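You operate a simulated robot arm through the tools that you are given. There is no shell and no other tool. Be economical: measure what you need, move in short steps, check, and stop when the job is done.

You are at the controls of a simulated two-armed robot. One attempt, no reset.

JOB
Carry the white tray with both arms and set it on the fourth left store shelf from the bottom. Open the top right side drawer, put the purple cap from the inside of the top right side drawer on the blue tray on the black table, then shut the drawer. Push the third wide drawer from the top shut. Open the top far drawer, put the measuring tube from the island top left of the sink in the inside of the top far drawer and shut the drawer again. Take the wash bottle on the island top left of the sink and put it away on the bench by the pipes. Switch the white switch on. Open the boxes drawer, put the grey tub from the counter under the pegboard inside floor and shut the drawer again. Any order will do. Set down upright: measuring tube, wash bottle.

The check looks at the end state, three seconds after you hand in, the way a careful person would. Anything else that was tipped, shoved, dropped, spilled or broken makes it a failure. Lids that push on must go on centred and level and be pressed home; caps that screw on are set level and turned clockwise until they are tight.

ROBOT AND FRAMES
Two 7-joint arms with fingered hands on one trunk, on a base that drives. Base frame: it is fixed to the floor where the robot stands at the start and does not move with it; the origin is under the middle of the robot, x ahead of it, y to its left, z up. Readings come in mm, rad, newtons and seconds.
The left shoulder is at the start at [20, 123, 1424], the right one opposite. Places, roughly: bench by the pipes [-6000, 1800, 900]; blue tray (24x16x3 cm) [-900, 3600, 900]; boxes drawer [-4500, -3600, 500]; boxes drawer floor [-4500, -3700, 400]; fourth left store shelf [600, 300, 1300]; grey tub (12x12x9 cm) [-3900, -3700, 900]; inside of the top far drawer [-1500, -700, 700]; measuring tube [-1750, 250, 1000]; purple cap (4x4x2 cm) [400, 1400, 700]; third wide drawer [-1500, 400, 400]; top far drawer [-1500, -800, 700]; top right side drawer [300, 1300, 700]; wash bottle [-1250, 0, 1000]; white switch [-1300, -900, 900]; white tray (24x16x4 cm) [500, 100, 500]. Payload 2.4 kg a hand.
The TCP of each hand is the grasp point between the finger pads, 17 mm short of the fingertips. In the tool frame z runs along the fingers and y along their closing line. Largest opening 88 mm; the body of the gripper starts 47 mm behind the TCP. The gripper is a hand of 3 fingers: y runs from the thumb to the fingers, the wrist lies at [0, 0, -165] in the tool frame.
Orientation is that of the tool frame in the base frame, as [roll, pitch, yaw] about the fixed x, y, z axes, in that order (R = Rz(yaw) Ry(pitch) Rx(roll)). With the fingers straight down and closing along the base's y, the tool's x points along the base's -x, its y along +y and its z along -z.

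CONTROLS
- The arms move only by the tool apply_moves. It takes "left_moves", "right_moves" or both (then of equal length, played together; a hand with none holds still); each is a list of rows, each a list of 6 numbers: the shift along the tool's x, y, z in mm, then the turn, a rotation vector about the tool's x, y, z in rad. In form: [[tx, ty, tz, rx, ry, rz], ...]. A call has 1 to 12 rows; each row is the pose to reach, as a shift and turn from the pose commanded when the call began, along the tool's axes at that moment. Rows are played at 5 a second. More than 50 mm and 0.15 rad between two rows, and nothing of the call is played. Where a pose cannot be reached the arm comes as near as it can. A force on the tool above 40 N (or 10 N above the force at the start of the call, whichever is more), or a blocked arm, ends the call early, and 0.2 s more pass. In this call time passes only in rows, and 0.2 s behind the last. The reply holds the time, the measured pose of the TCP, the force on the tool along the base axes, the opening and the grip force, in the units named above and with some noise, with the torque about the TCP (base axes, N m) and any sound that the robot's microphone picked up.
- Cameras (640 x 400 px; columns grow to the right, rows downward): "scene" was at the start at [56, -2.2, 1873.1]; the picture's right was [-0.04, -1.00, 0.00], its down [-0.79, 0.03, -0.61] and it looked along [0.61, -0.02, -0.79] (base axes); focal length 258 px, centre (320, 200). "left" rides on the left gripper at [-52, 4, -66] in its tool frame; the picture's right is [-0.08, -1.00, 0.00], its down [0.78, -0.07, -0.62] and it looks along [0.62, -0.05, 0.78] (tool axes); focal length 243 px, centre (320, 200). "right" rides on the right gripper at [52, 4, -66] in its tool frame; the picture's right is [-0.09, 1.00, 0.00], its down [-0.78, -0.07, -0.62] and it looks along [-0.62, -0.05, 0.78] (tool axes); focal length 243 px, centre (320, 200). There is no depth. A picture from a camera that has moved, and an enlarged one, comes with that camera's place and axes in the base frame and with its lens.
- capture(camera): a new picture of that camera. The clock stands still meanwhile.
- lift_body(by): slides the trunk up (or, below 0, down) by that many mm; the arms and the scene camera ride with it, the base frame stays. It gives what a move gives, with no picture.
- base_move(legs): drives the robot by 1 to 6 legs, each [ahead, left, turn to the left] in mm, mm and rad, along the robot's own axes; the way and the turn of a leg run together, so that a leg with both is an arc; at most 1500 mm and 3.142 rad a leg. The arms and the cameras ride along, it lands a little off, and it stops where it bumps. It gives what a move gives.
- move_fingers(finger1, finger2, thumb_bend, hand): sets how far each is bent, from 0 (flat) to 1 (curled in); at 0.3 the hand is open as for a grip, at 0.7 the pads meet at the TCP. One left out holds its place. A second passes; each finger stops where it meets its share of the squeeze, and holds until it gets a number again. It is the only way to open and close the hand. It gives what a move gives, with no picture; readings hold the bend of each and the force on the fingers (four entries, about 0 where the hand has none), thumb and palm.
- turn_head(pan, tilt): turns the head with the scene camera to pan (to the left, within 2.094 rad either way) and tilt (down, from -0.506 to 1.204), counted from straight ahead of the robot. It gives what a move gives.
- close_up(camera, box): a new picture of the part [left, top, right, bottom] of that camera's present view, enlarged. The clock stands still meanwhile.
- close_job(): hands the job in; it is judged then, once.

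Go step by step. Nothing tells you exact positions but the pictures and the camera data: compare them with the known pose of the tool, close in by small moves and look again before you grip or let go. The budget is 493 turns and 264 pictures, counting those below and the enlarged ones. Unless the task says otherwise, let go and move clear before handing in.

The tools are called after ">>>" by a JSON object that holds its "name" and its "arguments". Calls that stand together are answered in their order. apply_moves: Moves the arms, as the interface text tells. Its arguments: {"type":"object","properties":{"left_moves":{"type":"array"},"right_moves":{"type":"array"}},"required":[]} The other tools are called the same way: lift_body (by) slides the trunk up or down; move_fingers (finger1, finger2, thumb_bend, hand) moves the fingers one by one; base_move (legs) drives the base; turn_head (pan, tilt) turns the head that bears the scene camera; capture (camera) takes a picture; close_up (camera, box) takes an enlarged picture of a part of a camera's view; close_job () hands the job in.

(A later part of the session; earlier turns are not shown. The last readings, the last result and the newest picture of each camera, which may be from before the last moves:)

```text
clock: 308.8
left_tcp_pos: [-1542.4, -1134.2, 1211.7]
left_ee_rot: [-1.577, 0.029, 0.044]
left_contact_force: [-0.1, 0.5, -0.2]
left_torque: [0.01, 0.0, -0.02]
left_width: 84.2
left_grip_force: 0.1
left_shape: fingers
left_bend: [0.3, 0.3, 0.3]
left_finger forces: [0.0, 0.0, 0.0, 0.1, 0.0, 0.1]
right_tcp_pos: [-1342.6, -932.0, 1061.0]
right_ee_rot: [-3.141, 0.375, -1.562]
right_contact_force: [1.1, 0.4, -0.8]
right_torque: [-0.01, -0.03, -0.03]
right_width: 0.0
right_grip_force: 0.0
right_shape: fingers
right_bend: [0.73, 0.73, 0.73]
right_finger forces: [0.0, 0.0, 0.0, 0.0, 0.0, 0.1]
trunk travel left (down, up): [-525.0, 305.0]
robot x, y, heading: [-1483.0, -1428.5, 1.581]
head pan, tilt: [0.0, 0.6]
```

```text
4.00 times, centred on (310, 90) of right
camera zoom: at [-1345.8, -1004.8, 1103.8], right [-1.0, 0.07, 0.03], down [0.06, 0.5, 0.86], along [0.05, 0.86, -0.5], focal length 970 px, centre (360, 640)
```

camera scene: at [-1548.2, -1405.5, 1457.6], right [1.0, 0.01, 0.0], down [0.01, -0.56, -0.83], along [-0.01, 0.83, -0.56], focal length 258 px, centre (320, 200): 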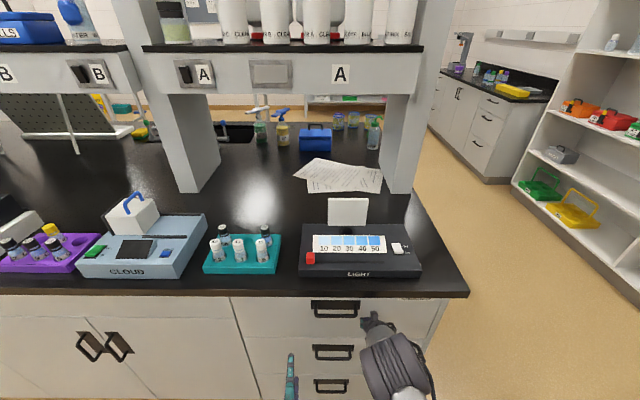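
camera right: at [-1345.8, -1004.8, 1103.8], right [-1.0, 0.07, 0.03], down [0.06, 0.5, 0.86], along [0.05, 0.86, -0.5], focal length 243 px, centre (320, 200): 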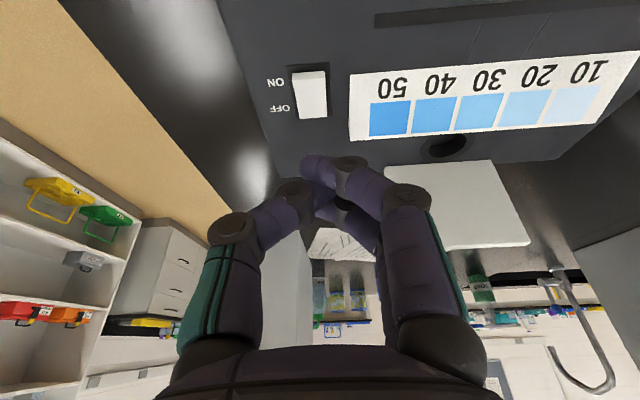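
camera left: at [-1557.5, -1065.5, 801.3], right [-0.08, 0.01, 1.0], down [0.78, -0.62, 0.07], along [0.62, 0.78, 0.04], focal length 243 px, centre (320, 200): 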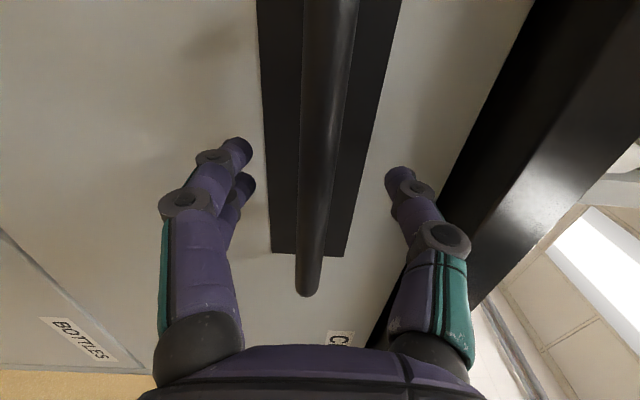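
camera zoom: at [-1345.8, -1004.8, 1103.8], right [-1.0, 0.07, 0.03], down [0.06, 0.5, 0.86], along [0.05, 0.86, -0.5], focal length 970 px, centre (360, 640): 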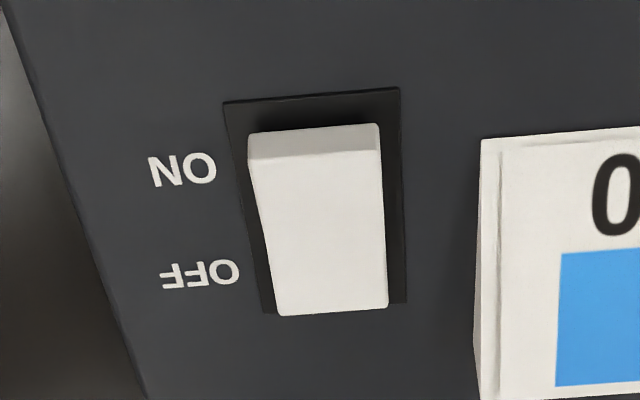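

The rocker's near (ON) end is raised, at about (-1334, -905, 955). I'll bring the pinched fingertips over that end.

>>> {"name": "apply_moves", "arguments": {"right_moves": [[-1, -4, 27, 0, 0, 0], [-1, -8, 50, 0, 0, 0]]}}

>>> {"name": "capture", "arguments": {"camera": "right"}}

```text
clock: 309.4
left_tcp_pos: [-1543.0, -1136.9, 1212.1]
left_ee_rot: [-1.577, 0.029, 0.043]
left_contact_force: [-0.2, -0.9, 0.6]
left_torque: [0.0, 0.05, 0.0]
left_width: 84.1
left_grip_force: 0.0
left_shape: fingers
left_bend: [0.3, 0.3, 0.3]
left_finger forces: [0.0, 0.0, 0.0, 0.1, 0.0, 0.0]
right_tcp_pos: [-1334.5, -914.4, 1014.6]
right_ee_rot: [-3.139, 0.374, -1.56]
right_contact_force: [-0.6, 0.1, -0.2]
right_torque: [0.0, 0.0, 0.02]
right_width: 0.0
right_grip_force: 0.1
right_shape: fingers
right_bend: [0.73, 0.73, 0.73]
right_finger forces: [0.1, 0.0, 0.1, 0.1, 0.0, 0.0]
trunk travel left (down, up): [-525.0, 305.0]
robot x, y, heading: [-1486.0, -1432.1, 1.587]
head pan, tilt: [0.0, 0.6]
```

```text
151 pictures are left
camera right: at [-1338.0, -987.9, 1057.9], right [-1.0, 0.07, 0.03], down [0.06, 0.5, 0.86], along [0.05, 0.86, -0.5], focal length 243 px, centre (320, 200)
```

right: 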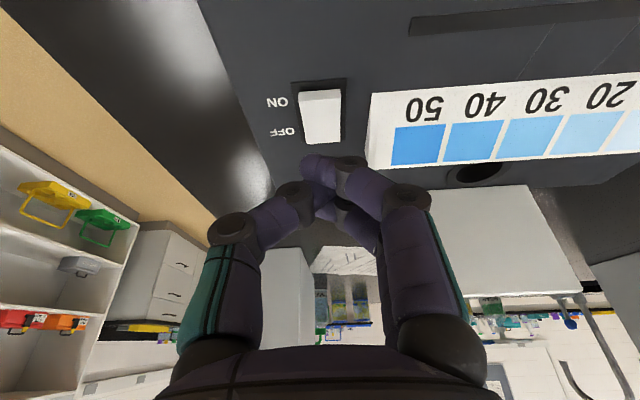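

>>> {"name": "apply_moves", "arguments": {"right_moves": [[1, 0, 30, 0, 0, 0]]}}

>>> {"name": "capture", "arguments": {"camera": "right"}}

>>> {"name": "close_up", "arguments": {"camera": "scene", "box": [300, 240, 420, 340]}}

```text
clock: 309.8
left_tcp_pos: [-1541.8, -1136.8, 1211.1]
left_ee_rot: [-1.578, 0.029, 0.042]
left_contact_force: [0.0, 0.1, 0.1]
left_torque: [0.0, 0.0, -0.02]
left_width: 84.4
left_grip_force: 0.0
left_shape: fingers
left_bend: [0.3, 0.3, 0.3]
left_finger forces: [0.0, 0.0, 0.0, 0.0, 0.1, 0.0]
right_tcp_pos: [-1331.4, -918.3, 994.6]
right_ee_rot: [3.142, 0.378, -1.563]
right_contact_force: [0.4, 0.3, -0.2]
right_torque: [0.02, -0.02, -0.01]
right_width: 0.2
right_grip_force: 0.1
right_shape: fingers
right_bend: [0.73, 0.73, 0.73]
right_finger forces: [0.0, 0.0, 0.1, 0.0, 0.1, 0.1]
right hand out of reach, approached as far as the arm can: row 1
trunk travel left (down, up): [-525.0, 305.0]
robot x, y, heading: [-1484.4, -1433.2, 1.578]
head pan, tilt: [0.0, 0.6]
```

```text
150 pictures are left
camera right: at [-1335.4, -991.6, 1037.2], right [-1.0, 0.07, 0.03], down [0.06, 0.5, 0.86], along [0.04, 0.86, -0.5], focal length 243 px, centre (320, 200)
```

right: 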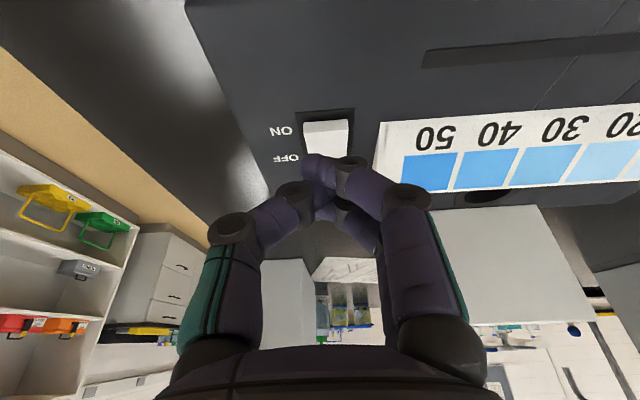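

```text
4.00 times, centred on (360, 290) of scene
camera zoom: at [-1482.7, -1361.7, 1787.4], right [1.0, 0.01, 0.0], down [0.01, -0.57, -0.82], along [-0.01, 0.82, -0.57], focal length 1032 px, centre (160, -160)
```

zoom: 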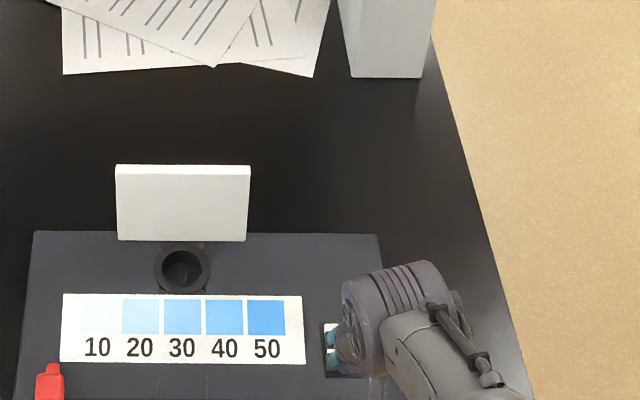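

The raised ON edge triangulates to (-1335, -903, 940). I'll step the base forward and press down with the trunk.

>>> {"name": "base_move", "arguments": {"legs": [[24, 3, 0]]}}

>>> {"name": "lift_body", "arguments": {"by": -20}}

>>> {"name": "capture", "arguments": {"camera": "right"}}

```text
clock: 310.6
left_tcp_pos: [-1546.3, -1110.8, 1210.8]
left_ee_rot: [-1.579, 0.03, 0.045]
left_contact_force: [0.3, 0.1, -0.1]
left_torque: [0.02, 0.04, 0.0]
left_width: 84.4
left_grip_force: 0.0
left_shape: fingers
left_bend: [0.3, 0.3, 0.3]
left_finger forces: [0.0, 0.0, 0.0, 0.0, 0.1, 0.1]
right_tcp_pos: [-1335.3, -893.9, 994.4]
right_ee_rot: [-3.14, 0.377, -1.563]
right_contact_force: [-0.4, -0.7, -1.3]
right_torque: [-0.02, 0.0, 0.02]
right_width: 0.0
right_grip_force: 0.1
right_shape: fingers
right_bend: [0.73, 0.73, 0.73]
right_finger forces: [0.0, 0.1, 0.0, 0.0, 0.0, 0.0]
trunk travel left (down, up): [-525.0, 305.0]
robot x, y, heading: [-1487.0, -1405.8, 1.583]
head pan, tilt: [0.0, 0.6]
```

```text
clock: 311.3
left_tcp_pos: [-1547.1, -1112.2, 1190.2]
left_ee_rot: [-1.578, 0.03, 0.044]
left_contact_force: [-0.9, 0.7, 0.0]
left_torque: [-0.01, -0.02, 0.01]
left_width: 84.4
left_grip_force: 0.0
left_shape: fingers
left_bend: [0.3, 0.3, 0.3]
left_finger forces: [0.1, 0.1, 0.0, 0.0, 0.1, 0.0]
right_tcp_pos: [-1334.6, -894.9, 974.2]
right_ee_rot: [-3.14, 0.378, -1.56]
right_contact_force: [-0.4, -0.3, 0.6]
right_torque: [-0.02, -0.03, -0.03]
right_width: 0.0
right_grip_force: 0.2
right_shape: fingers
right_bend: [0.73, 0.73, 0.73]
right_finger forces: [0.0, 0.0, 0.0, 0.0, 0.0, 0.1]
trunk travel left (down, up): [-505.0, 325.0]
robot x, y, heading: [-1486.5, -1408.9, 1.582]
head pan, tilt: [0.0, 0.6]
```

```text
148 pictures are left
camera right: at [-1338.7, -968.0, 1017.5], right [-1.0, 0.07, 0.03], down [0.06, 0.5, 0.86], along [0.05, 0.86, -0.5], focal length 243 px, centre (320, 200)
```

right: 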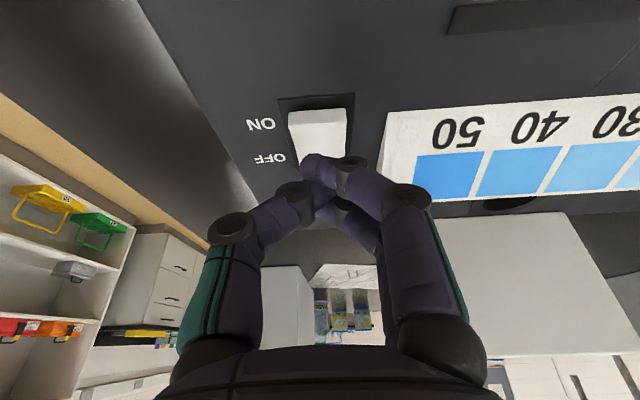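

>>> {"name": "apply_moves", "arguments": {"right_moves": [[4.6, 0, -1.9, 0, 0, 0]]}}

>>> {"name": "lift_body", "arguments": {"by": -8}}

>>> {"name": "lift_body", "arguments": {"by": -6}}

>>> {"name": "capture", "arguments": {"camera": "right"}}

```text
clock: 311.7
left_tcp_pos: [-1545.0, -1113.0, 1191.3]
left_ee_rot: [-1.578, 0.029, 0.044]
left_contact_force: [0.0, 0.5, 0.2]
left_torque: [0.0, 0.02, -0.01]
left_width: 84.1
left_grip_force: 0.1
left_shape: fingers
left_bend: [0.3, 0.3, 0.3]
left_finger forces: [0.1, 0.0, 0.1, 0.1, 0.1, 0.0]
right_tcp_pos: [-1334.3, -899.7, 973.5]
right_ee_rot: [3.141, 0.373, -1.564]
right_contact_force: [0.3, 0.3, 0.6]
right_torque: [0.0, 0.0, -0.04]
right_width: 0.0
right_grip_force: 0.0
right_shape: fingers
right_bend: [0.73, 0.73, 0.73]
right_finger forces: [0.0, 0.0, 0.1, 0.0, 0.0, 0.1]
trunk travel left (down, up): [-505.0, 325.0]
robot x, y, heading: [-1489.2, -1403.3, 1.584]
head pan, tilt: [0.0, 0.6]
```

```text
clock: 312.2
left_tcp_pos: [-1546.0, -1113.3, 1184.0]
left_ee_rot: [-1.579, 0.029, 0.044]
left_contact_force: [-0.3, -0.6, 0.1]
left_torque: [0.03, 0.02, -0.01]
left_width: 84.1
left_grip_force: 0.0
left_shape: fingers
left_bend: [0.3, 0.3, 0.3]
left_finger forces: [0.0, 0.1, 0.0, 0.1, 0.0, 0.0]
right_tcp_pos: [-1334.1, -899.9, 966.3]
right_ee_rot: [-3.139, 0.377, -1.561]
right_contact_force: [0.0, -0.2, 0.4]
right_torque: [-0.01, 0.01, -0.01]
right_width: 0.2
right_grip_force: 0.0
right_shape: fingers
right_bend: [0.73, 0.73, 0.73]
right_finger forces: [0.1, 0.0, 0.0, 0.0, 0.0, 0.1]
trunk travel left (down, up): [-497.0, 333.0]
robot x, y, heading: [-1480.4, -1407.6, 1.581]
head pan, tilt: [0.0, 0.6]
```

```text
clock: 312.8
left_tcp_pos: [-1546.4, -1112.6, 1177.0]
left_ee_rot: [-1.578, 0.03, 0.043]
left_contact_force: [-0.2, -0.2, 0.1]
left_torque: [0.0, -0.03, 0.01]
left_width: 84.4
left_grip_force: 0.0
left_shape: fingers
left_bend: [0.3, 0.3, 0.3]
left_finger forces: [0.0, 0.0, 0.0, 0.0, 0.1, 0.0]
right_tcp_pos: [-1333.9, -899.3, 958.8]
right_ee_rot: [3.141, 0.375, -1.562]
right_contact_force: [-0.3, -0.4, 0.2]
right_torque: [-0.03, -0.03, -0.01]
right_width: 0.0
right_grip_force: 0.0
right_shape: fingers
right_bend: [0.73, 0.73, 0.73]
right_finger forces: [0.0, 0.1, 0.0, 0.0, 0.0, 0.1]
trunk travel left (down, up): [-491.0, 339.0]
robot x, y, heading: [-1487.7, -1407.9, 1.582]
head pan, tilt: [0.0, 0.6]
```

```text
147 pictures are left
camera right: at [-1338.8, -972.8, 1003.6], right [-1.0, 0.07, 0.03], down [0.06, 0.5, 0.86], along [0.05, 0.86, -0.5], focal length 243 px, centre (320, 200)
```

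right: 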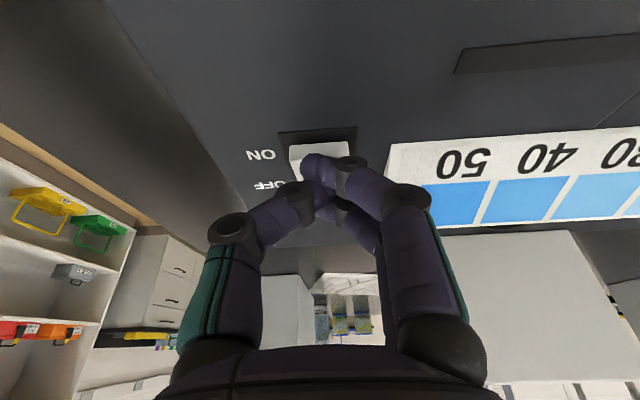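

>>> {"name": "lift_body", "arguments": {"by": -5}}

>>> {"name": "lift_body", "arguments": {"by": -5}}

>>> {"name": "lift_body", "arguments": {"by": -5}}

>>> {"name": "capture", "arguments": {"camera": "right"}}

```text
clock: 313.3
left_tcp_pos: [-1545.4, -1111.8, 1172.8]
left_ee_rot: [-1.577, 0.032, 0.045]
left_contact_force: [-0.1, -0.4, -0.3]
left_torque: [-0.03, 0.0, -0.03]
left_width: 84.4
left_grip_force: 0.1
left_shape: fingers
left_bend: [0.3, 0.3, 0.3]
left_finger forces: [0.0, 0.0, 0.2, 0.0, 0.1, 0.0]
right_tcp_pos: [-1334.5, -898.6, 956.3]
right_ee_rot: [3.141, 0.377, -1.562]
right_contact_force: [-0.3, 0.1, 0.7]
right_torque: [-0.02, 0.01, -0.01]
right_width: 0.0
right_grip_force: 0.1
right_shape: fingers
right_bend: [0.73, 0.73, 0.73]
right_finger forces: [0.0, 0.1, 0.0, 0.0, 0.0, 0.1]
trunk travel left (down, up): [-486.0, 344.0]
robot x, y, heading: [-1488.9, -1408.2, 1.579]
head pan, tilt: [0.0, 0.6]
```

```text
clock: 313.9
left_tcp_pos: [-1545.0, -1111.8, 1167.9]
left_ee_rot: [-1.576, 0.029, 0.043]
left_contact_force: [-0.7, -0.3, -0.3]
left_torque: [0.0, -0.05, 0.03]
left_width: 84.2
left_grip_force: 0.2
left_shape: fingers
left_bend: [0.3, 0.3, 0.3]
left_finger forces: [0.0, 0.0, 0.0, 0.0, 0.0, 0.0]
right_tcp_pos: [-1334.4, -899.5, 952.0]
right_ee_rot: [-3.141, 0.377, -1.562]
right_contact_force: [0.3, -0.3, 9.8]
right_torque: [0.0, 0.01, -0.02]
right_width: 0.0
right_grip_force: 7.1
right_shape: fingers
right_bend: [0.73, 0.73, 0.75]
right_finger forces: [0.1, 0.1, 0.1, 0.0, 13.9, 0.1]
trunk travel left (down, up): [-481.0, 349.0]
robot x, y, heading: [-1489.5, -1407.6, 1.578]
head pan, tilt: [0.0, 0.6]
```

```text
clock: 314.4
left_tcp_pos: [-1546.2, -1114.9, 1163.6]
left_ee_rot: [-1.576, 0.029, 0.043]
left_contact_force: [0.3, 0.1, 0.0]
left_torque: [-0.02, 0.0, 0.02]
left_width: 84.4
left_grip_force: 0.1
left_shape: fingers
left_bend: [0.3, 0.3, 0.3]
left_finger forces: [0.0, 0.0, 0.0, 0.0, 0.0, 0.0]
right_tcp_pos: [-1334.0, -899.3, 949.1]
right_ee_rot: [3.141, 0.385, -1.564]
right_contact_force: [4.2, 2.2, 36.0]
right_torque: [0.09, -0.07, 0.03]
right_width: 0.1
right_grip_force: 22.9
right_shape: fingers
right_bend: [0.76, 0.73, 0.76]
right_finger forces: [11.9, 0.0, 0.1, 0.1, 34.3, 0.0]
trunk travel left (down, up): [-476.0, 354.0]
robot x, y, heading: [-1487.7, -1407.4, 1.582]
head pan, tilt: [0.0, 0.6]
```

```text
146 pictures are left
camera right: at [-1338.3, -973.2, 991.7], right [-1.0, 0.07, 0.03], down [0.06, 0.49, 0.87], along [0.05, 0.87, -0.49], focal length 243 px, centre (320, 200)
```

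right: 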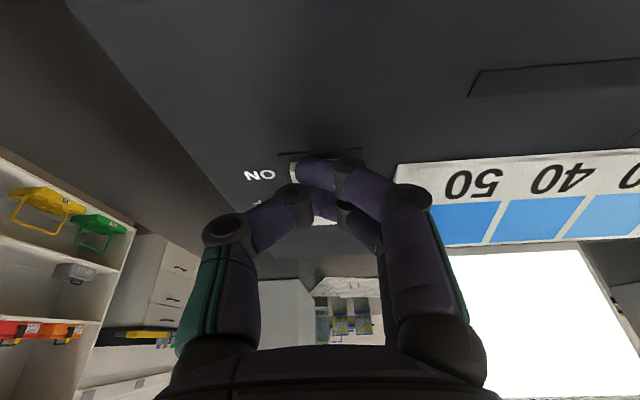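

The LIGHT panel lit up, so the switch went over. I'll rise and verify.

>>> {"name": "lift_body", "arguments": {"by": 110}}

>>> {"name": "capture", "arguments": {"camera": "right"}}

```text
clock: 315.8
left_tcp_pos: [-1546.0, -1111.9, 1272.6]
left_ee_rot: [-1.578, 0.031, 0.043]
left_contact_force: [-0.6, 0.4, -0.1]
left_torque: [-0.01, 0.0, 0.03]
left_width: 84.1
left_grip_force: 0.0
left_shape: fingers
left_bend: [0.3, 0.3, 0.3]
left_finger forces: [0.1, 0.1, 0.0, 0.0, 0.1, 0.0]
right_tcp_pos: [-1335.0, -899.7, 1055.1]
right_ee_rot: [3.141, 0.373, -1.562]
right_contact_force: [0.8, -0.3, 0.2]
right_torque: [-0.01, -0.02, -0.03]
right_width: 0.0
right_grip_force: 0.0
right_shape: fingers
right_bend: [0.73, 0.73, 0.74]
right_finger forces: [0.0, 0.0, 0.0, 0.0, 0.1, 0.0]
trunk travel left (down, up): [-586.0, 244.0]
robot x, y, heading: [-1488.5, -1405.2, 1.579]
head pan, tilt: [0.0, 0.6]
```

```text
145 pictures are left
camera right: at [-1338.7, -972.7, 1098.4], right [-1.0, 0.07, 0.03], down [0.06, 0.5, 0.86], along [0.05, 0.86, -0.5], focal length 243 px, centre (320, 200)
```

right: 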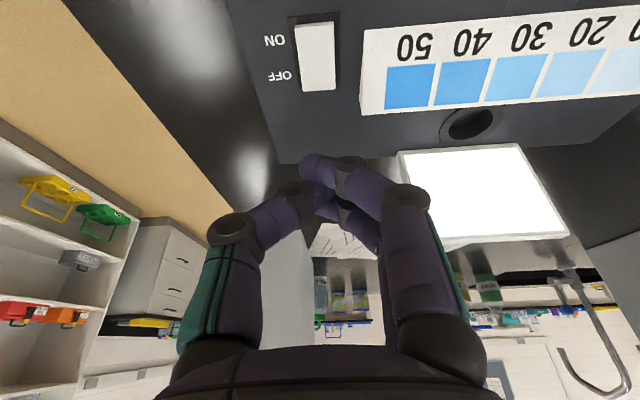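

The switch is ON and the panel is lit. Next is the grey tub and the boxes drawer under the pegboard, so I'll drive across the floor and turn to face that counter.

>>> {"name": "base_move", "arguments": {"legs": [[-600, 0, 0], [0, 1400, 0], [0, 1250, 0], [0, 0, 3.14]]}}

>>> {"name": "turn_head", "arguments": {"pan": 0, "tilt": 0.35}}

>>> {"name": "capture", "arguments": {"camera": "scene"}}

```text
clock: 339.0
left_tcp_pos: [-4109.3, -2342.9, 1271.4]
left_ee_rot: [-1.578, 0.03, 3.121]
left_contact_force: [-0.7, 0.6, 0.3]
left_torque: [0.02, -0.03, 0.01]
left_width: 84.4
left_grip_force: 0.2
left_shape: fingers
left_bend: [0.3, 0.3, 0.3]
left_finger forces: [0.1, 0.1, 0.1, 0.0, 0.1, 0.1]
right_tcp_pos: [-4333.1, -2543.1, 1054.5]
right_ee_rot: [-3.141, 0.376, 1.514]
right_contact_force: [-0.2, -0.3, 0.5]
right_torque: [0.0, 0.03, 0.01]
right_width: 0.3
right_grip_force: 0.0
right_shape: fingers
right_bend: [0.73, 0.73, 0.74]
right_finger forces: [0.1, 0.0, 0.0, 0.1, 0.0, 0.0]
trunk travel left (down, up): [-586.0, 244.0]
robot x, y, heading: [-4148.2, -2044.8, -1.622]
head pan, tilt: [0.0, 0.6]
```

```text
clock: 339.8
left_tcp_pos: [-4109.5, -2342.4, 1272.9]
left_ee_rot: [-1.577, 0.029, 3.122]
left_contact_force: [-1.1, -0.2, 0.0]
left_torque: [0.0, -0.01, 0.04]
left_width: 84.7
left_grip_force: 0.1
left_shape: fingers
left_bend: [0.3, 0.3, 0.3]
left_finger forces: [0.1, 0.0, 0.0, 0.1, 0.0, 0.0]
right_tcp_pos: [-4333.4, -2541.7, 1055.8]
right_ee_rot: [3.141, 0.375, 1.516]
right_contact_force: [-0.8, 0.4, 0.6]
right_torque: [-0.01, -0.03, 0.01]
right_width: 0.0
right_grip_force: 0.0
right_shape: fingers
right_bend: [0.73, 0.73, 0.74]
right_finger forces: [0.1, 0.1, 0.0, 0.0, 0.0, 0.1]
trunk travel left (down, up): [-586.0, 244.0]
robot x, y, heading: [-4147.2, -2045.8, -1.618]
head pan, tilt: [0.0, 0.351]
```

```text
144 pictures are left
camera scene: at [-4153.1, -2118.4, 1871.1], right [-1.0, 0.05, 0.0], down [0.02, 0.34, -0.94], along [-0.05, -0.94, -0.34], focal length 258 px, centre (320, 200)
```

scene: 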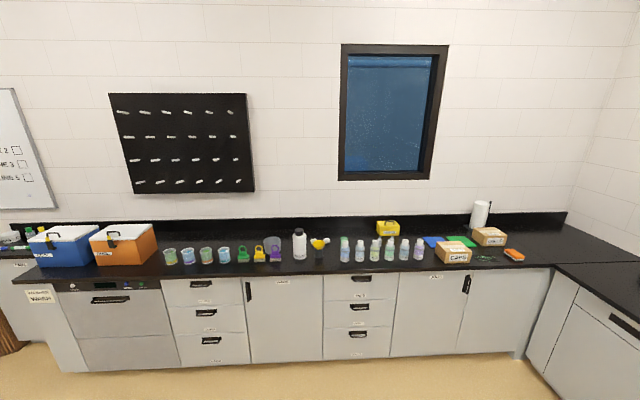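

>>> {"name": "close_up", "arguments": {"camera": "scene", "box": [150, 220, 406, 380]}}

>>> {"name": "close_up", "arguments": {"camera": "scene", "box": [320, 210, 576, 370]}}

```text
2.50 times, centred on (278, 300) of scene
camera zoom: at [-4153.1, -2118.4, 1871.1], right [-1.0, 0.05, 0.0], down [0.02, 0.34, -0.94], along [-0.05, -0.94, -0.34], focal length 645 px, centre (425, -50)
```

zoom: 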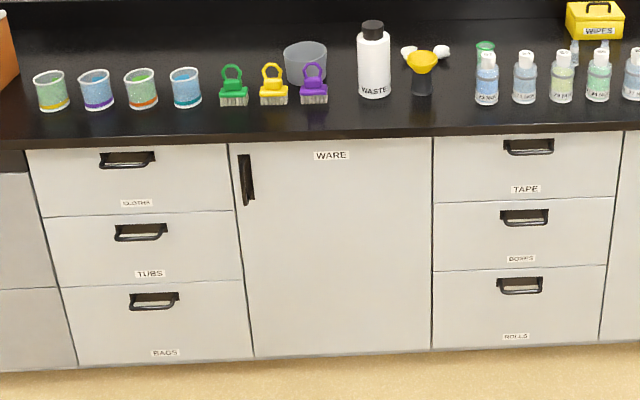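

```text
2.50 times, centred on (448, 290) of scene
camera zoom: at [-4153.1, -2118.4, 1871.1], right [-1.0, 0.05, 0.0], down [0.02, 0.34, -0.94], along [-0.05, -0.94, -0.34], focal length 645 px, centre (0, -25)
```

zoom: 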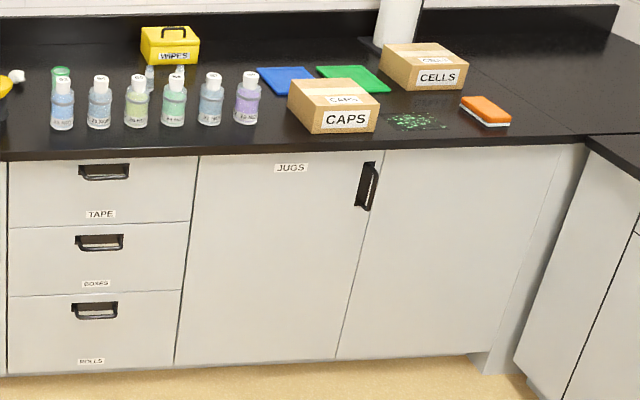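

The BOXES drawer is the middle one of the TAPE/BOXES/ROLLS stack, at x≈-4490. The grey tub is at the back near (-3900, -3698). I'll open the drawer first with the left hand, so I'll tuck the right arm and line up.

>>> {"name": "apply_moves", "arguments": {"right_moves": [[19, 0, -43, 0, 0, 0], [38, 0, -86, 0, 0, 0], [56, 0, -130, 0, 0, 0], [75, 0, -173, 0, 0, 0], [94, 0, -216, 0, 0, 0], [113, 0, -259, 0, 0, 0]]}}

>>> {"name": "base_move", "arguments": {"legs": [[0, 0, 0.05], [650, -396, 0]]}}

>>> {"name": "lift_body", "arguments": {"by": -400}}

>>> {"name": "turn_head", "arguments": {"pan": 0, "tilt": 0.5}}

>>> {"name": "capture", "arguments": {"camera": "scene"}}

>>> {"name": "capture", "arguments": {"camera": "left"}}

```text
clock: 341.2
left_tcp_pos: [-4109.7, -2341.7, 1273.3]
left_ee_rot: [-1.577, 0.03, 3.122]
left_contact_force: [-0.3, 0.3, -0.8]
left_torque: [0.0, 0.05, 0.0]
left_width: 84.3
left_grip_force: 0.1
left_shape: fingers
left_bend: [0.3, 0.3, 0.3]
left_finger forces: [0.0, 0.1, 0.0, 0.0, 0.0, 0.0]
right_tcp_pos: [-4322.6, -2339.7, 1254.2]
right_ee_rot: [-3.141, 0.378, 1.516]
right_contact_force: [0.2, -0.5, -0.5]
right_torque: [0.03, 0.03, -0.01]
right_width: 0.0
right_grip_force: 0.1
right_shape: fingers
right_bend: [0.73, 0.73, 0.74]
right_finger forces: [0.1, 0.0, 0.1, 0.0, 0.0, 0.0]
trunk travel left (down, up): [-586.0, 244.0]
robot x, y, heading: [-4150.7, -2044.7, -1.62]
head pan, tilt: [0.0, 0.351]
```

```text
clock: 345.7
left_tcp_pos: [-4496.0, -2996.1, 1272.4]
left_ee_rot: [-1.578, 0.03, -3.122]
left_contact_force: [0.6, -0.6, 0.7]
left_torque: [0.01, 0.01, 0.0]
left_width: 84.4
left_grip_force: 0.0
left_shape: fingers
left_bend: [0.3, 0.3, 0.3]
left_finger forces: [0.0, 0.1, 0.0, 0.0, 0.0, 0.0]
right_tcp_pos: [-4709.9, -3002.9, 1254.3]
right_ee_rot: [3.141, 0.375, 1.554]
right_contact_force: [0.8, 0.5, 0.3]
right_torque: [-0.03, 0.0, 0.03]
right_width: 0.1
right_grip_force: 0.1
right_shape: fingers
right_bend: [0.73, 0.73, 0.74]
right_finger forces: [0.0, 0.1, 0.0, 0.0, 0.1, 0.1]
trunk travel left (down, up): [-586.0, 244.0]
robot x, y, heading: [-4550.2, -2698.1, -1.581]
head pan, tilt: [0.0, 0.351]
```

```text
clock: 349.5
left_tcp_pos: [-4496.2, -2995.2, 871.9]
left_ee_rot: [-1.577, 0.029, -3.123]
left_contact_force: [0.9, 0.1, 0.7]
left_torque: [-0.01, -0.02, 0.0]
left_width: 84.4
left_grip_force: 0.1
left_shape: fingers
left_bend: [0.3, 0.3, 0.3]
left_finger forces: [0.0, 0.1, 0.0, 0.0, 0.0, 0.1]
right_tcp_pos: [-4709.6, -3003.0, 853.9]
right_ee_rot: [3.14, 0.376, 1.555]
right_contact_force: [-0.8, -1.0, -0.8]
right_torque: [0.01, 0.01, 0.03]
right_width: 0.0
right_grip_force: 0.0
right_shape: fingers
right_bend: [0.73, 0.73, 0.74]
right_finger forces: [0.1, 0.1, 0.0, 0.0, 0.0, 0.0]
trunk travel left (down, up): [-186.0, 644.0]
robot x, y, heading: [-4552.6, -2700.9, -1.583]
head pan, tilt: [0.0, 0.351]
```

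```text
clock: 350.2
left_tcp_pos: [-4495.7, -2996.0, 872.2]
left_ee_rot: [-1.579, 0.032, -3.122]
left_contact_force: [0.0, 0.1, -0.2]
left_torque: [0.03, -0.02, 0.02]
left_width: 84.2
left_grip_force: 0.1
left_shape: fingers
left_bend: [0.3, 0.3, 0.3]
left_finger forces: [0.0, 0.0, 0.0, 0.1, 0.1, 0.0]
right_tcp_pos: [-4709.7, -3002.1, 854.4]
right_ee_rot: [3.14, 0.375, 1.555]
right_contact_force: [-0.5, -0.3, 0.0]
right_torque: [-0.02, 0.01, 0.01]
right_width: 0.0
right_grip_force: 0.1
right_shape: fingers
right_bend: [0.73, 0.73, 0.74]
right_finger forces: [0.0, 0.0, 0.0, 0.0, 0.0, 0.0]
trunk travel left (down, up): [-186.0, 644.0]
robot x, y, heading: [-4547.2, -2701.7, -1.584]
head pan, tilt: [0.0, 0.499]
```

```text
141 pictures are left
camera scene: at [-4548.8, -2770.8, 1457.5], right [-1.0, 0.01, 0.0], down [0.01, 0.48, -0.88], along [-0.01, -0.88, -0.48], focal length 258 px, centre (320, 200)
```

scene: 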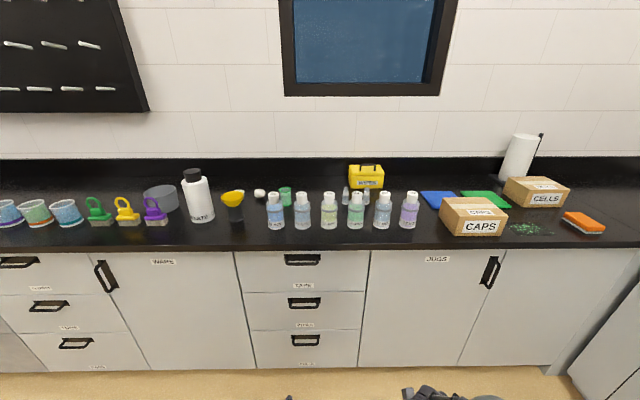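

```text
140 pictures are left
camera left: at [-4445.3, -2929.5, 871.0], right [0.06, -0.01, 1.0], down [-0.79, 0.61, 0.05], along [-0.61, -0.8, 0.03], focal length 243 px, centre (320, 200)
```

left: 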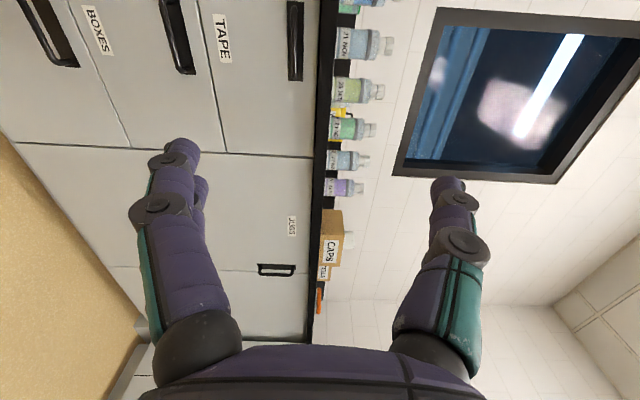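

The BOXES handle is at about (-4490, -3460, 615). Lowering and approaching.

>>> {"name": "lift_body", "arguments": {"by": -180}}

>>> {"name": "apply_moves", "arguments": {"left_moves": [[0, 25, 40, 0, 0, 0], [0, 50, 80, 0, 0, 0], [0, 75, 120, 0, 0, 0]]}}

>>> {"name": "move_fingers", "arguments": {"hand": "left", "finger1": 0.46, "finger2": 0.46, "thumb_bend": 0.46}}

>>> {"name": "base_move", "arguments": {"legs": [[200, 0, 0.012]]}}

>>> {"name": "capture", "arguments": {"camera": "left"}}

```text
clock: 352.2
left_tcp_pos: [-4496.5, -2996.1, 692.3]
left_ee_rot: [-1.577, 0.029, -3.123]
left_contact_force: [-0.3, 0.8, -0.2]
left_torque: [0.0, -0.03, 0.03]
left_width: 84.4
left_grip_force: 0.1
left_shape: fingers
left_bend: [0.3, 0.3, 0.3]
left_finger forces: [0.0, 0.0, 0.0, 0.0, 0.0, 0.0]
right_tcp_pos: [-4709.4, -3002.6, 675.5]
right_ee_rot: [3.141, 0.374, 1.556]
right_contact_force: [-0.4, -1.2, -0.2]
right_torque: [-0.01, 0.0, -0.02]
right_width: 0.1
right_grip_force: 0.1
right_shape: fingers
right_bend: [0.73, 0.73, 0.74]
right_finger forces: [0.0, 0.0, 0.1, 0.1, 0.0, 0.0]
trunk travel left (down, up): [-6.0, 824.0]
robot x, y, heading: [-4552.3, -2699.3, -1.585]
head pan, tilt: [0.0, 0.499]
```

```text
clock: 353.0
left_tcp_pos: [-4489.7, -3115.9, 615.5]
left_ee_rot: [-1.577, 0.029, -3.122]
left_contact_force: [-0.2, -0.3, -0.3]
left_torque: [-0.01, 0.02, 0.01]
left_width: 84.5
left_grip_force: 0.0
left_shape: fingers
left_bend: [0.3, 0.3, 0.3]
left_finger forces: [0.1, 0.0, 0.0, 0.0, 0.1, 0.1]
right_tcp_pos: [-4709.6, -3001.3, 674.4]
right_ee_rot: [3.141, 0.375, 1.558]
right_contact_force: [-0.2, 0.6, 0.6]
right_torque: [-0.05, -0.01, -0.01]
right_width: 0.1
right_grip_force: 0.1
right_shape: fingers
right_bend: [0.73, 0.73, 0.74]
right_finger forces: [0.1, 0.1, 0.0, 0.0, 0.1, 0.1]
trunk travel left (down, up): [-6.0, 824.0]
robot x, y, heading: [-4551.5, -2703.3, -1.584]
head pan, tilt: [0.0, 0.499]
```

```text
clock: 354.0
left_tcp_pos: [-4491.6, -3115.7, 617.0]
left_ee_rot: [-1.577, 0.031, -3.121]
left_contact_force: [0.3, -0.3, -0.8]
left_torque: [0.0, 0.03, 0.03]
left_width: 49.4
left_grip_force: 0.2
left_shape: fingers
left_bend: [0.46, 0.46, 0.46]
left_finger forces: [0.1, 0.1, 0.1, 0.0, 0.0, 0.0]
right_tcp_pos: [-4709.6, -3001.8, 674.3]
right_ee_rot: [-3.141, 0.375, 1.554]
right_contact_force: [0.2, -0.3, 0.5]
right_torque: [0.01, -0.02, 0.0]
right_width: 0.1
right_grip_force: 0.1
right_shape: fingers
right_bend: [0.73, 0.73, 0.74]
right_finger forces: [0.1, 0.1, 0.0, 0.0, 0.0, 0.0]
trunk travel left (down, up): [-6.0, 824.0]
robot x, y, heading: [-4549.0, -2700.3, -1.587]
head pan, tilt: [0.0, 0.499]
```

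```text
clock: 355.6
left_tcp_pos: [-4487.6, -3313.1, 616.3]
left_ee_rot: [-1.577, 0.029, -3.112]
left_contact_force: [-0.3, -0.2, 0.0]
left_torque: [0.0, 0.0, 0.0]
left_width: 49.7
left_grip_force: 0.1
left_shape: fingers
left_bend: [0.46, 0.46, 0.46]
left_finger forces: [0.0, 0.0, 0.0, 0.1, 0.0, 0.0]
right_tcp_pos: [-4707.7, -3203.1, 673.5]
right_ee_rot: [3.14, 0.377, 1.57]
right_contact_force: [-0.3, -0.4, 0.5]
right_torque: [-0.03, -0.04, -0.04]
right_width: 0.0
right_grip_force: 0.1
right_shape: fingers
right_bend: [0.73, 0.73, 0.74]
right_finger forces: [0.0, 0.1, 0.0, 0.1, 0.1, 0.0]
trunk travel left (down, up): [-6.0, 824.0]
robot x, y, heading: [-4550.8, -2897.2, -1.573]
head pan, tilt: [0.0, 0.499]
```

```text
139 pictures are left
camera left: at [-4437.1, -3246.7, 615.2], right [0.06, 0.0, 1.0], down [-0.8, 0.6, 0.05], along [-0.6, -0.8, 0.03], focal length 243 px, centre (320, 200)
```

left: 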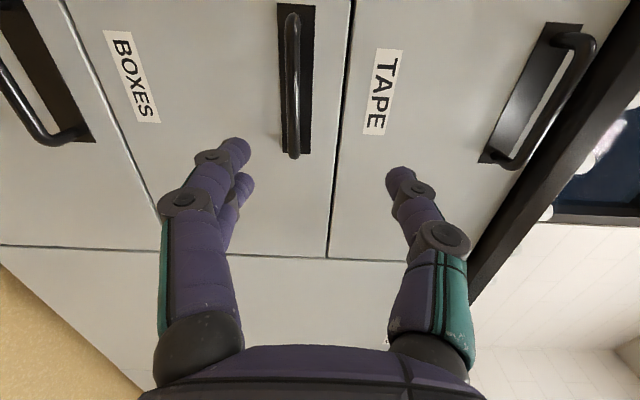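

>>> {"name": "apply_moves", "arguments": {"left_moves": [[0, 20, 0, 0, 0, 0]]}}

>>> {"name": "base_move", "arguments": {"legs": [[105, 0, 0]]}}

>>> {"name": "capture", "arguments": {"camera": "left"}}

```text
clock: 356.0
left_tcp_pos: [-4486.0, -3313.7, 597.3]
left_ee_rot: [-1.577, 0.028, -3.11]
left_contact_force: [-0.1, -0.2, -0.4]
left_torque: [-0.02, -0.04, 0.0]
left_width: 49.4
left_grip_force: 0.0
left_shape: fingers
left_bend: [0.46, 0.46, 0.46]
left_finger forces: [0.0, 0.1, 0.0, 0.0, 0.1, 0.1]
right_tcp_pos: [-4707.2, -3202.9, 674.8]
right_ee_rot: [3.14, 0.375, 1.566]
right_contact_force: [0.2, 0.1, 0.9]
right_torque: [0.0, 0.0, -0.01]
right_width: 0.0
right_grip_force: 0.0
right_shape: fingers
right_bend: [0.73, 0.73, 0.74]
right_finger forces: [0.0, 0.1, 0.1, 0.0, 0.0, 0.0]
trunk travel left (down, up): [-6.0, 824.0]
robot x, y, heading: [-4548.9, -2900.6, -1.574]
head pan, tilt: [0.0, 0.499]
```

```text
clock: 357.2
left_tcp_pos: [-4484.2, -3417.6, 597.4]
left_ee_rot: [-1.578, 0.03, -3.108]
left_contact_force: [0.1, -0.2, -0.2]
left_torque: [0.02, -0.01, 0.0]
left_width: 49.7
left_grip_force: 0.0
left_shape: fingers
left_bend: [0.46, 0.46, 0.46]
left_finger forces: [0.0, 0.0, 0.0, 0.1, 0.0, 0.1]
right_tcp_pos: [-4707.3, -3307.2, 675.5]
right_ee_rot: [3.141, 0.377, 1.571]
right_contact_force: [0.3, -0.2, 0.6]
right_torque: [0.02, -0.02, 0.03]
right_width: 0.0
right_grip_force: 0.1
right_shape: fingers
right_bend: [0.73, 0.73, 0.74]
right_finger forces: [0.0, 0.0, 0.0, 0.0, 0.1, 0.0]
trunk travel left (down, up): [-6.0, 824.0]
robot x, y, heading: [-4550.2, -3003.1, -1.569]
head pan, tilt: [0.0, 0.499]
```

```text
138 pictures are left
camera left: at [-4435.0, -3350.6, 595.6], right [0.06, 0.0, 1.0], down [-0.8, 0.6, 0.05], along [-0.59, -0.8, 0.03], focal length 243 px, centre (320, 200)
```

left: 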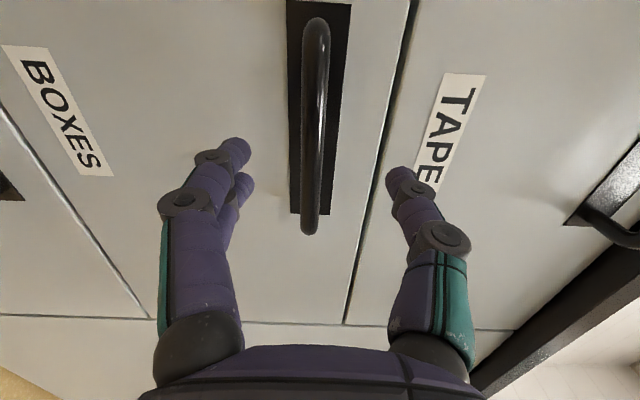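

>>> {"name": "apply_moves", "arguments": {"left_moves": [[0, 1, 24, 0, 0, 0], [0, 2, 47, 0, 0, 0]]}}

>>> {"name": "capture", "arguments": {"camera": "left"}}

```text
clock: 357.8
left_tcp_pos: [-4482.5, -3463.5, 593.3]
left_ee_rot: [-1.577, 0.029, -3.111]
left_contact_force: [0.5, 0.0, 0.6]
left_torque: [-0.01, -0.01, -0.04]
left_width: 49.5
left_grip_force: 0.0
left_shape: fingers
left_bend: [0.46, 0.46, 0.46]
left_finger forces: [0.0, 0.0, 0.1, 0.0, 0.1, 0.1]
right_tcp_pos: [-4706.2, -3307.5, 673.8]
right_ee_rot: [3.141, 0.374, 1.566]
right_contact_force: [-0.6, -0.5, -0.2]
right_torque: [0.0, -0.01, 0.02]
right_width: 0.0
right_grip_force: 0.0
right_shape: fingers
right_bend: [0.73, 0.73, 0.74]
right_finger forces: [0.0, 0.1, 0.0, 0.0, 0.0, 0.0]
trunk travel left (down, up): [-6.0, 824.0]
robot x, y, heading: [-4551.5, -3000.6, -1.573]
head pan, tilt: [0.0, 0.499]
```

```text
137 pictures are left
camera left: at [-4432.9, -3397.4, 592.2], right [0.06, 0.0, 1.0], down [-0.8, 0.6, 0.05], along [-0.59, -0.8, 0.03], focal length 243 px, centre (320, 200)
```

left: 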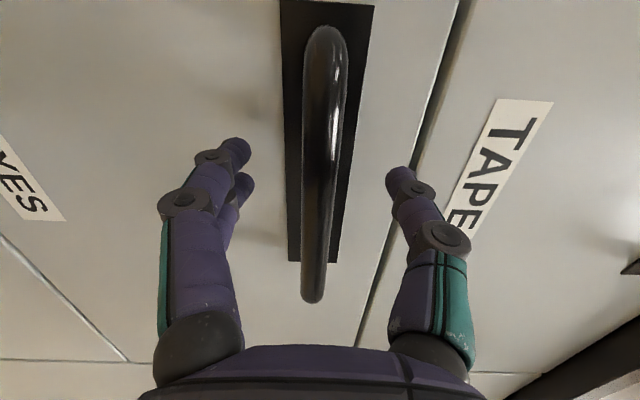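

>>> {"name": "move_fingers", "arguments": {"hand": "left", "finger1": 0.9, "finger2": 0.9, "thumb_bend": 0.9}}

>>> {"name": "base_move", "arguments": {"legs": [[-290, 0, 0]]}}

>>> {"name": "capture", "arguments": {"camera": "scene"}}

```text
clock: 358.8
left_tcp_pos: [-4483.3, -3464.6, 594.8]
left_ee_rot: [-1.579, 0.029, -3.11]
left_contact_force: [0.2, 0.2, 0.4]
left_torque: [0.02, 0.01, 0.0]
left_width: 0.0
left_grip_force: 0.1
left_shape: fingers
left_bend: [0.87, 0.87, 0.86]
left_finger forces: [0.0, 0.0, 0.0, 0.1, 0.1, 0.1]
right_tcp_pos: [-4706.9, -3307.5, 674.0]
right_ee_rot: [-3.141, 0.375, 1.57]
right_contact_force: [-1.2, 0.5, -0.5]
right_torque: [-0.01, 0.0, 0.01]
right_width: 0.0
right_grip_force: 0.0
right_shape: fingers
right_bend: [0.73, 0.73, 0.74]
right_finger forces: [0.1, 0.0, 0.0, 0.0, 0.0, 0.0]
trunk travel left (down, up): [-6.0, 824.0]
robot x, y, heading: [-4551.1, -3005.2, -1.569]
head pan, tilt: [0.0, 0.499]
```

```text
clock: 360.8
left_tcp_pos: [-4484.8, -3177.2, 593.7]
left_ee_rot: [-1.577, 0.03, -3.113]
left_contact_force: [-1.1, 0.0, -0.5]
left_torque: [0.0, 0.02, -0.04]
left_width: 0.0
left_grip_force: 0.0
left_shape: fingers
left_bend: [0.87, 0.87, 0.85]
left_finger forces: [0.0, 0.0, 0.0, 0.1, 0.0, 0.0]
right_tcp_pos: [-4707.9, -3018.7, 673.7]
right_ee_rot: [3.14, 0.374, 1.564]
right_contact_force: [0.7, -0.1, 0.3]
right_torque: [0.0, -0.04, 0.02]
right_width: 0.0
right_grip_force: 0.1
right_shape: fingers
right_bend: [0.73, 0.73, 0.74]
right_finger forces: [0.1, 0.0, 0.1, 0.1, 0.0, 0.0]
trunk travel left (down, up): [-6.0, 824.0]
robot x, y, heading: [-4551.0, -2717.2, -1.576]
head pan, tilt: [0.0, 0.499]
```

```text
136 pictures are left
camera scene: at [-4549.0, -2785.2, 1277.4], right [-1.0, 0.01, 0.0], down [0.0, 0.48, -0.88], along [0.0, -0.88, -0.48], focal length 258 px, centre (320, 200)
```

scene: 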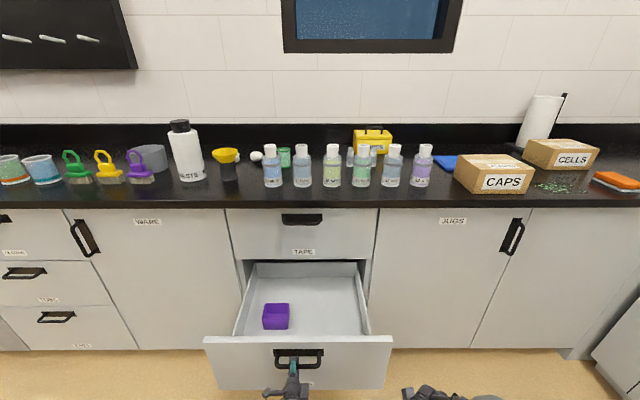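

The boxes drawer is open, with a small purple box inside at the left. I'll release, back off, raise up and go for the grey tub.

>>> {"name": "move_fingers", "arguments": {"hand": "left", "finger1": 0.3, "finger2": 0.3, "thumb_bend": 0.3}}

>>> {"name": "base_move", "arguments": {"legs": [[-150, 0, 0]]}}

>>> {"name": "lift_body", "arguments": {"by": 400}}

>>> {"name": "lift_body", "arguments": {"by": 120}}

>>> {"name": "base_move", "arguments": {"legs": [[0, 700, 0]]}}

>>> {"name": "turn_head", "arguments": {"pan": 0, "tilt": 0.65}}

>>> {"name": "capture", "arguments": {"camera": "scene"}}

```text
clock: 361.8
left_tcp_pos: [-4483.6, -3175.3, 593.6]
left_ee_rot: [-1.579, 0.029, -3.113]
left_contact_force: [0.7, 0.1, -0.2]
left_torque: [0.0, 0.01, 0.0]
left_width: 84.1
left_grip_force: 0.0
left_shape: fingers
left_bend: [0.3, 0.3, 0.3]
left_finger forces: [0.0, 0.0, 0.0, 0.0, 0.0, 0.0]
right_tcp_pos: [-4707.1, -3018.5, 674.7]
right_ee_rot: [3.141, 0.378, 1.563]
right_contact_force: [0.2, 0.7, -0.1]
right_torque: [0.01, -0.05, -0.01]
right_width: 0.0
right_grip_force: 0.0
right_shape: fingers
right_bend: [0.73, 0.73, 0.74]
right_finger forces: [0.0, 0.0, 0.0, 0.1, 0.0, 0.0]
trunk travel left (down, up): [-6.0, 824.0]
robot x, y, heading: [-4544.0, -2715.4, -1.576]
head pan, tilt: [0.0, 0.499]
```

```text
clock: 363.2
left_tcp_pos: [-4484.3, -3026.3, 593.4]
left_ee_rot: [-1.577, 0.03, -3.114]
left_contact_force: [-0.9, 0.5, 0.1]
left_torque: [0.0, 0.03, 0.01]
left_width: 84.1
left_grip_force: 0.1
left_shape: fingers
left_bend: [0.3, 0.3, 0.3]
left_finger forces: [0.1, 0.1, 0.0, 0.0, 0.0, 0.1]
right_tcp_pos: [-4707.8, -2867.9, 674.5]
right_ee_rot: [3.141, 0.376, 1.563]
right_contact_force: [0.1, -0.2, -0.6]
right_torque: [-0.04, 0.0, -0.03]
right_width: 0.2
right_grip_force: 0.1
right_shape: fingers
right_bend: [0.73, 0.73, 0.74]
right_finger forces: [0.0, 0.0, 0.0, 0.0, 0.1, 0.1]
trunk travel left (down, up): [-6.0, 824.0]
robot x, y, heading: [-4550.6, -2562.5, -1.572]
head pan, tilt: [0.0, 0.499]
```

```text
clock: 367.0
left_tcp_pos: [-4484.6, -3024.4, 993.0]
left_ee_rot: [-1.577, 0.03, -3.116]
left_contact_force: [-0.2, 0.9, -1.1]
left_torque: [0.01, -0.01, -0.04]
left_width: 84.3
left_grip_force: 0.0
left_shape: fingers
left_bend: [0.3, 0.3, 0.3]
left_finger forces: [0.0, 0.0, 0.0, 0.0, 0.0, 0.1]
right_tcp_pos: [-4707.2, -2867.2, 1075.0]
right_ee_rot: [-3.14, 0.376, 1.561]
right_contact_force: [-0.3, 0.0, -0.8]
right_torque: [-0.01, 0.01, -0.01]
right_width: 0.1
right_grip_force: 0.0
right_shape: fingers
right_bend: [0.73, 0.73, 0.74]
right_finger forces: [0.0, 0.1, 0.1, 0.0, 0.1, 0.0]
trunk travel left (down, up): [-406.0, 424.0]
robot x, y, heading: [-4545.5, -2562.1, -1.576]
head pan, tilt: [0.0, 0.499]
```

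```text
clock: 368.5
left_tcp_pos: [-4484.0, -3024.7, 1113.2]
left_ee_rot: [-1.58, 0.029, -3.116]
left_contact_force: [-0.4, 0.9, -1.3]
left_torque: [0.0, -0.02, -0.01]
left_width: 84.2
left_grip_force: 0.0
left_shape: fingers
left_bend: [0.3, 0.3, 0.3]
left_finger forces: [0.0, 0.1, 0.1, 0.0, 0.0, 0.0]
right_tcp_pos: [-4707.5, -2867.4, 1193.7]
right_ee_rot: [3.141, 0.375, 1.563]
right_contact_force: [-0.1, 0.4, 0.2]
right_torque: [0.01, 0.03, -0.01]
right_width: 0.0
right_grip_force: 0.1
right_shape: fingers
right_bend: [0.73, 0.73, 0.74]
right_finger forces: [0.0, 0.0, 0.0, 0.0, 0.0, 0.1]
trunk travel left (down, up): [-526.0, 304.0]
robot x, y, heading: [-4550.7, -2562.6, -1.574]
head pan, tilt: [0.0, 0.499]
```

```text
clock: 372.3
left_tcp_pos: [-3786.4, -3031.7, 1114.7]
left_ee_rot: [-1.577, 0.03, -3.12]
left_contact_force: [0.2, -0.2, -0.3]
left_torque: [0.01, -0.03, -0.03]
left_width: 83.8
left_grip_force: 0.0
left_shape: fingers
left_bend: [0.3, 0.3, 0.3]
left_finger forces: [0.1, 0.1, 0.0, 0.0, 0.0, 0.1]
right_tcp_pos: [-4007.2, -2871.5, 1193.7]
right_ee_rot: [-3.141, 0.374, 1.556]
right_contact_force: [0.6, -0.5, 0.0]
right_torque: [0.03, 0.01, 0.0]
right_width: 0.0
right_grip_force: 0.0
right_shape: fingers
right_bend: [0.73, 0.73, 0.74]
right_finger forces: [0.0, 0.1, 0.0, 0.1, 0.1, 0.0]
trunk travel left (down, up): [-526.0, 304.0]
robot x, y, heading: [-3850.3, -2568.9, -1.582]
head pan, tilt: [0.0, 0.499]
```

```text
clock: 373.0
left_tcp_pos: [-3785.7, -3031.8, 1114.5]
left_ee_rot: [-1.577, 0.03, -3.121]
left_contact_force: [-0.1, -1.5, -0.1]
left_torque: [-0.01, -0.03, -0.02]
left_width: 84.0
left_grip_force: 0.0
left_shape: fingers
left_bend: [0.3, 0.3, 0.3]
left_finger forces: [0.0, 0.0, 0.0, 0.0, 0.0, 0.1]
right_tcp_pos: [-4008.8, -2873.0, 1195.1]
right_ee_rot: [3.142, 0.376, 1.557]
right_contact_force: [-0.5, 0.3, 0.3]
right_torque: [0.01, 0.0, -0.03]
right_width: 0.1
right_grip_force: 0.1
right_shape: fingers
right_bend: [0.73, 0.73, 0.74]
right_finger forces: [0.0, 0.0, 0.0, 0.1, 0.0, 0.0]
trunk travel left (down, up): [-526.0, 304.0]
robot x, y, heading: [-3848.8, -2568.6, -1.584]
head pan, tilt: [0.0, 0.649]
```

```text
135 pictures are left
camera scene: at [-3848.6, -2635.8, 1784.1], right [-1.0, 0.01, 0.0], down [0.01, 0.6, -0.8], along [-0.01, -0.8, -0.6], focal length 258 px, centre (320, 200)
```

scene: 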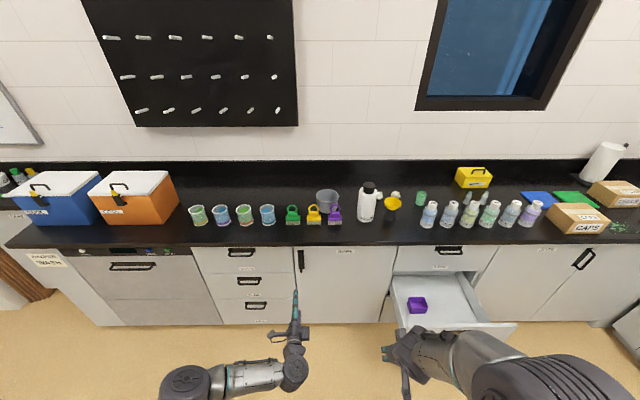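

>>> {"name": "close_up", "arguments": {"camera": "scene", "box": [255, 165, 415, 265]}}

```text
4.00 times, centred on (335, 215) of scene
camera zoom: at [-3848.6, -2635.8, 1784.1], right [-1.0, 0.01, 0.0], down [0.01, 0.6, -0.8], along [-0.01, -0.8, -0.6], focal length 1032 px, centre (260, 140)
```

zoom: 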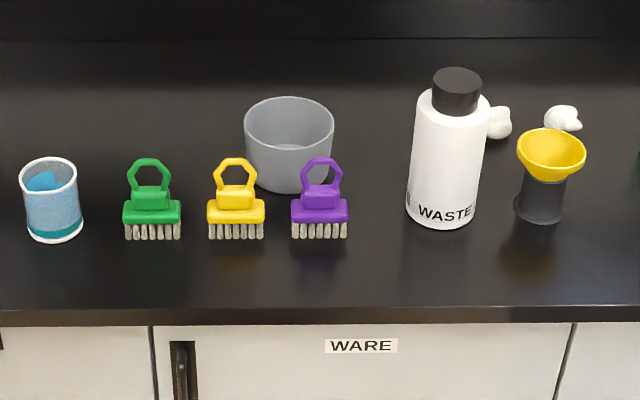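

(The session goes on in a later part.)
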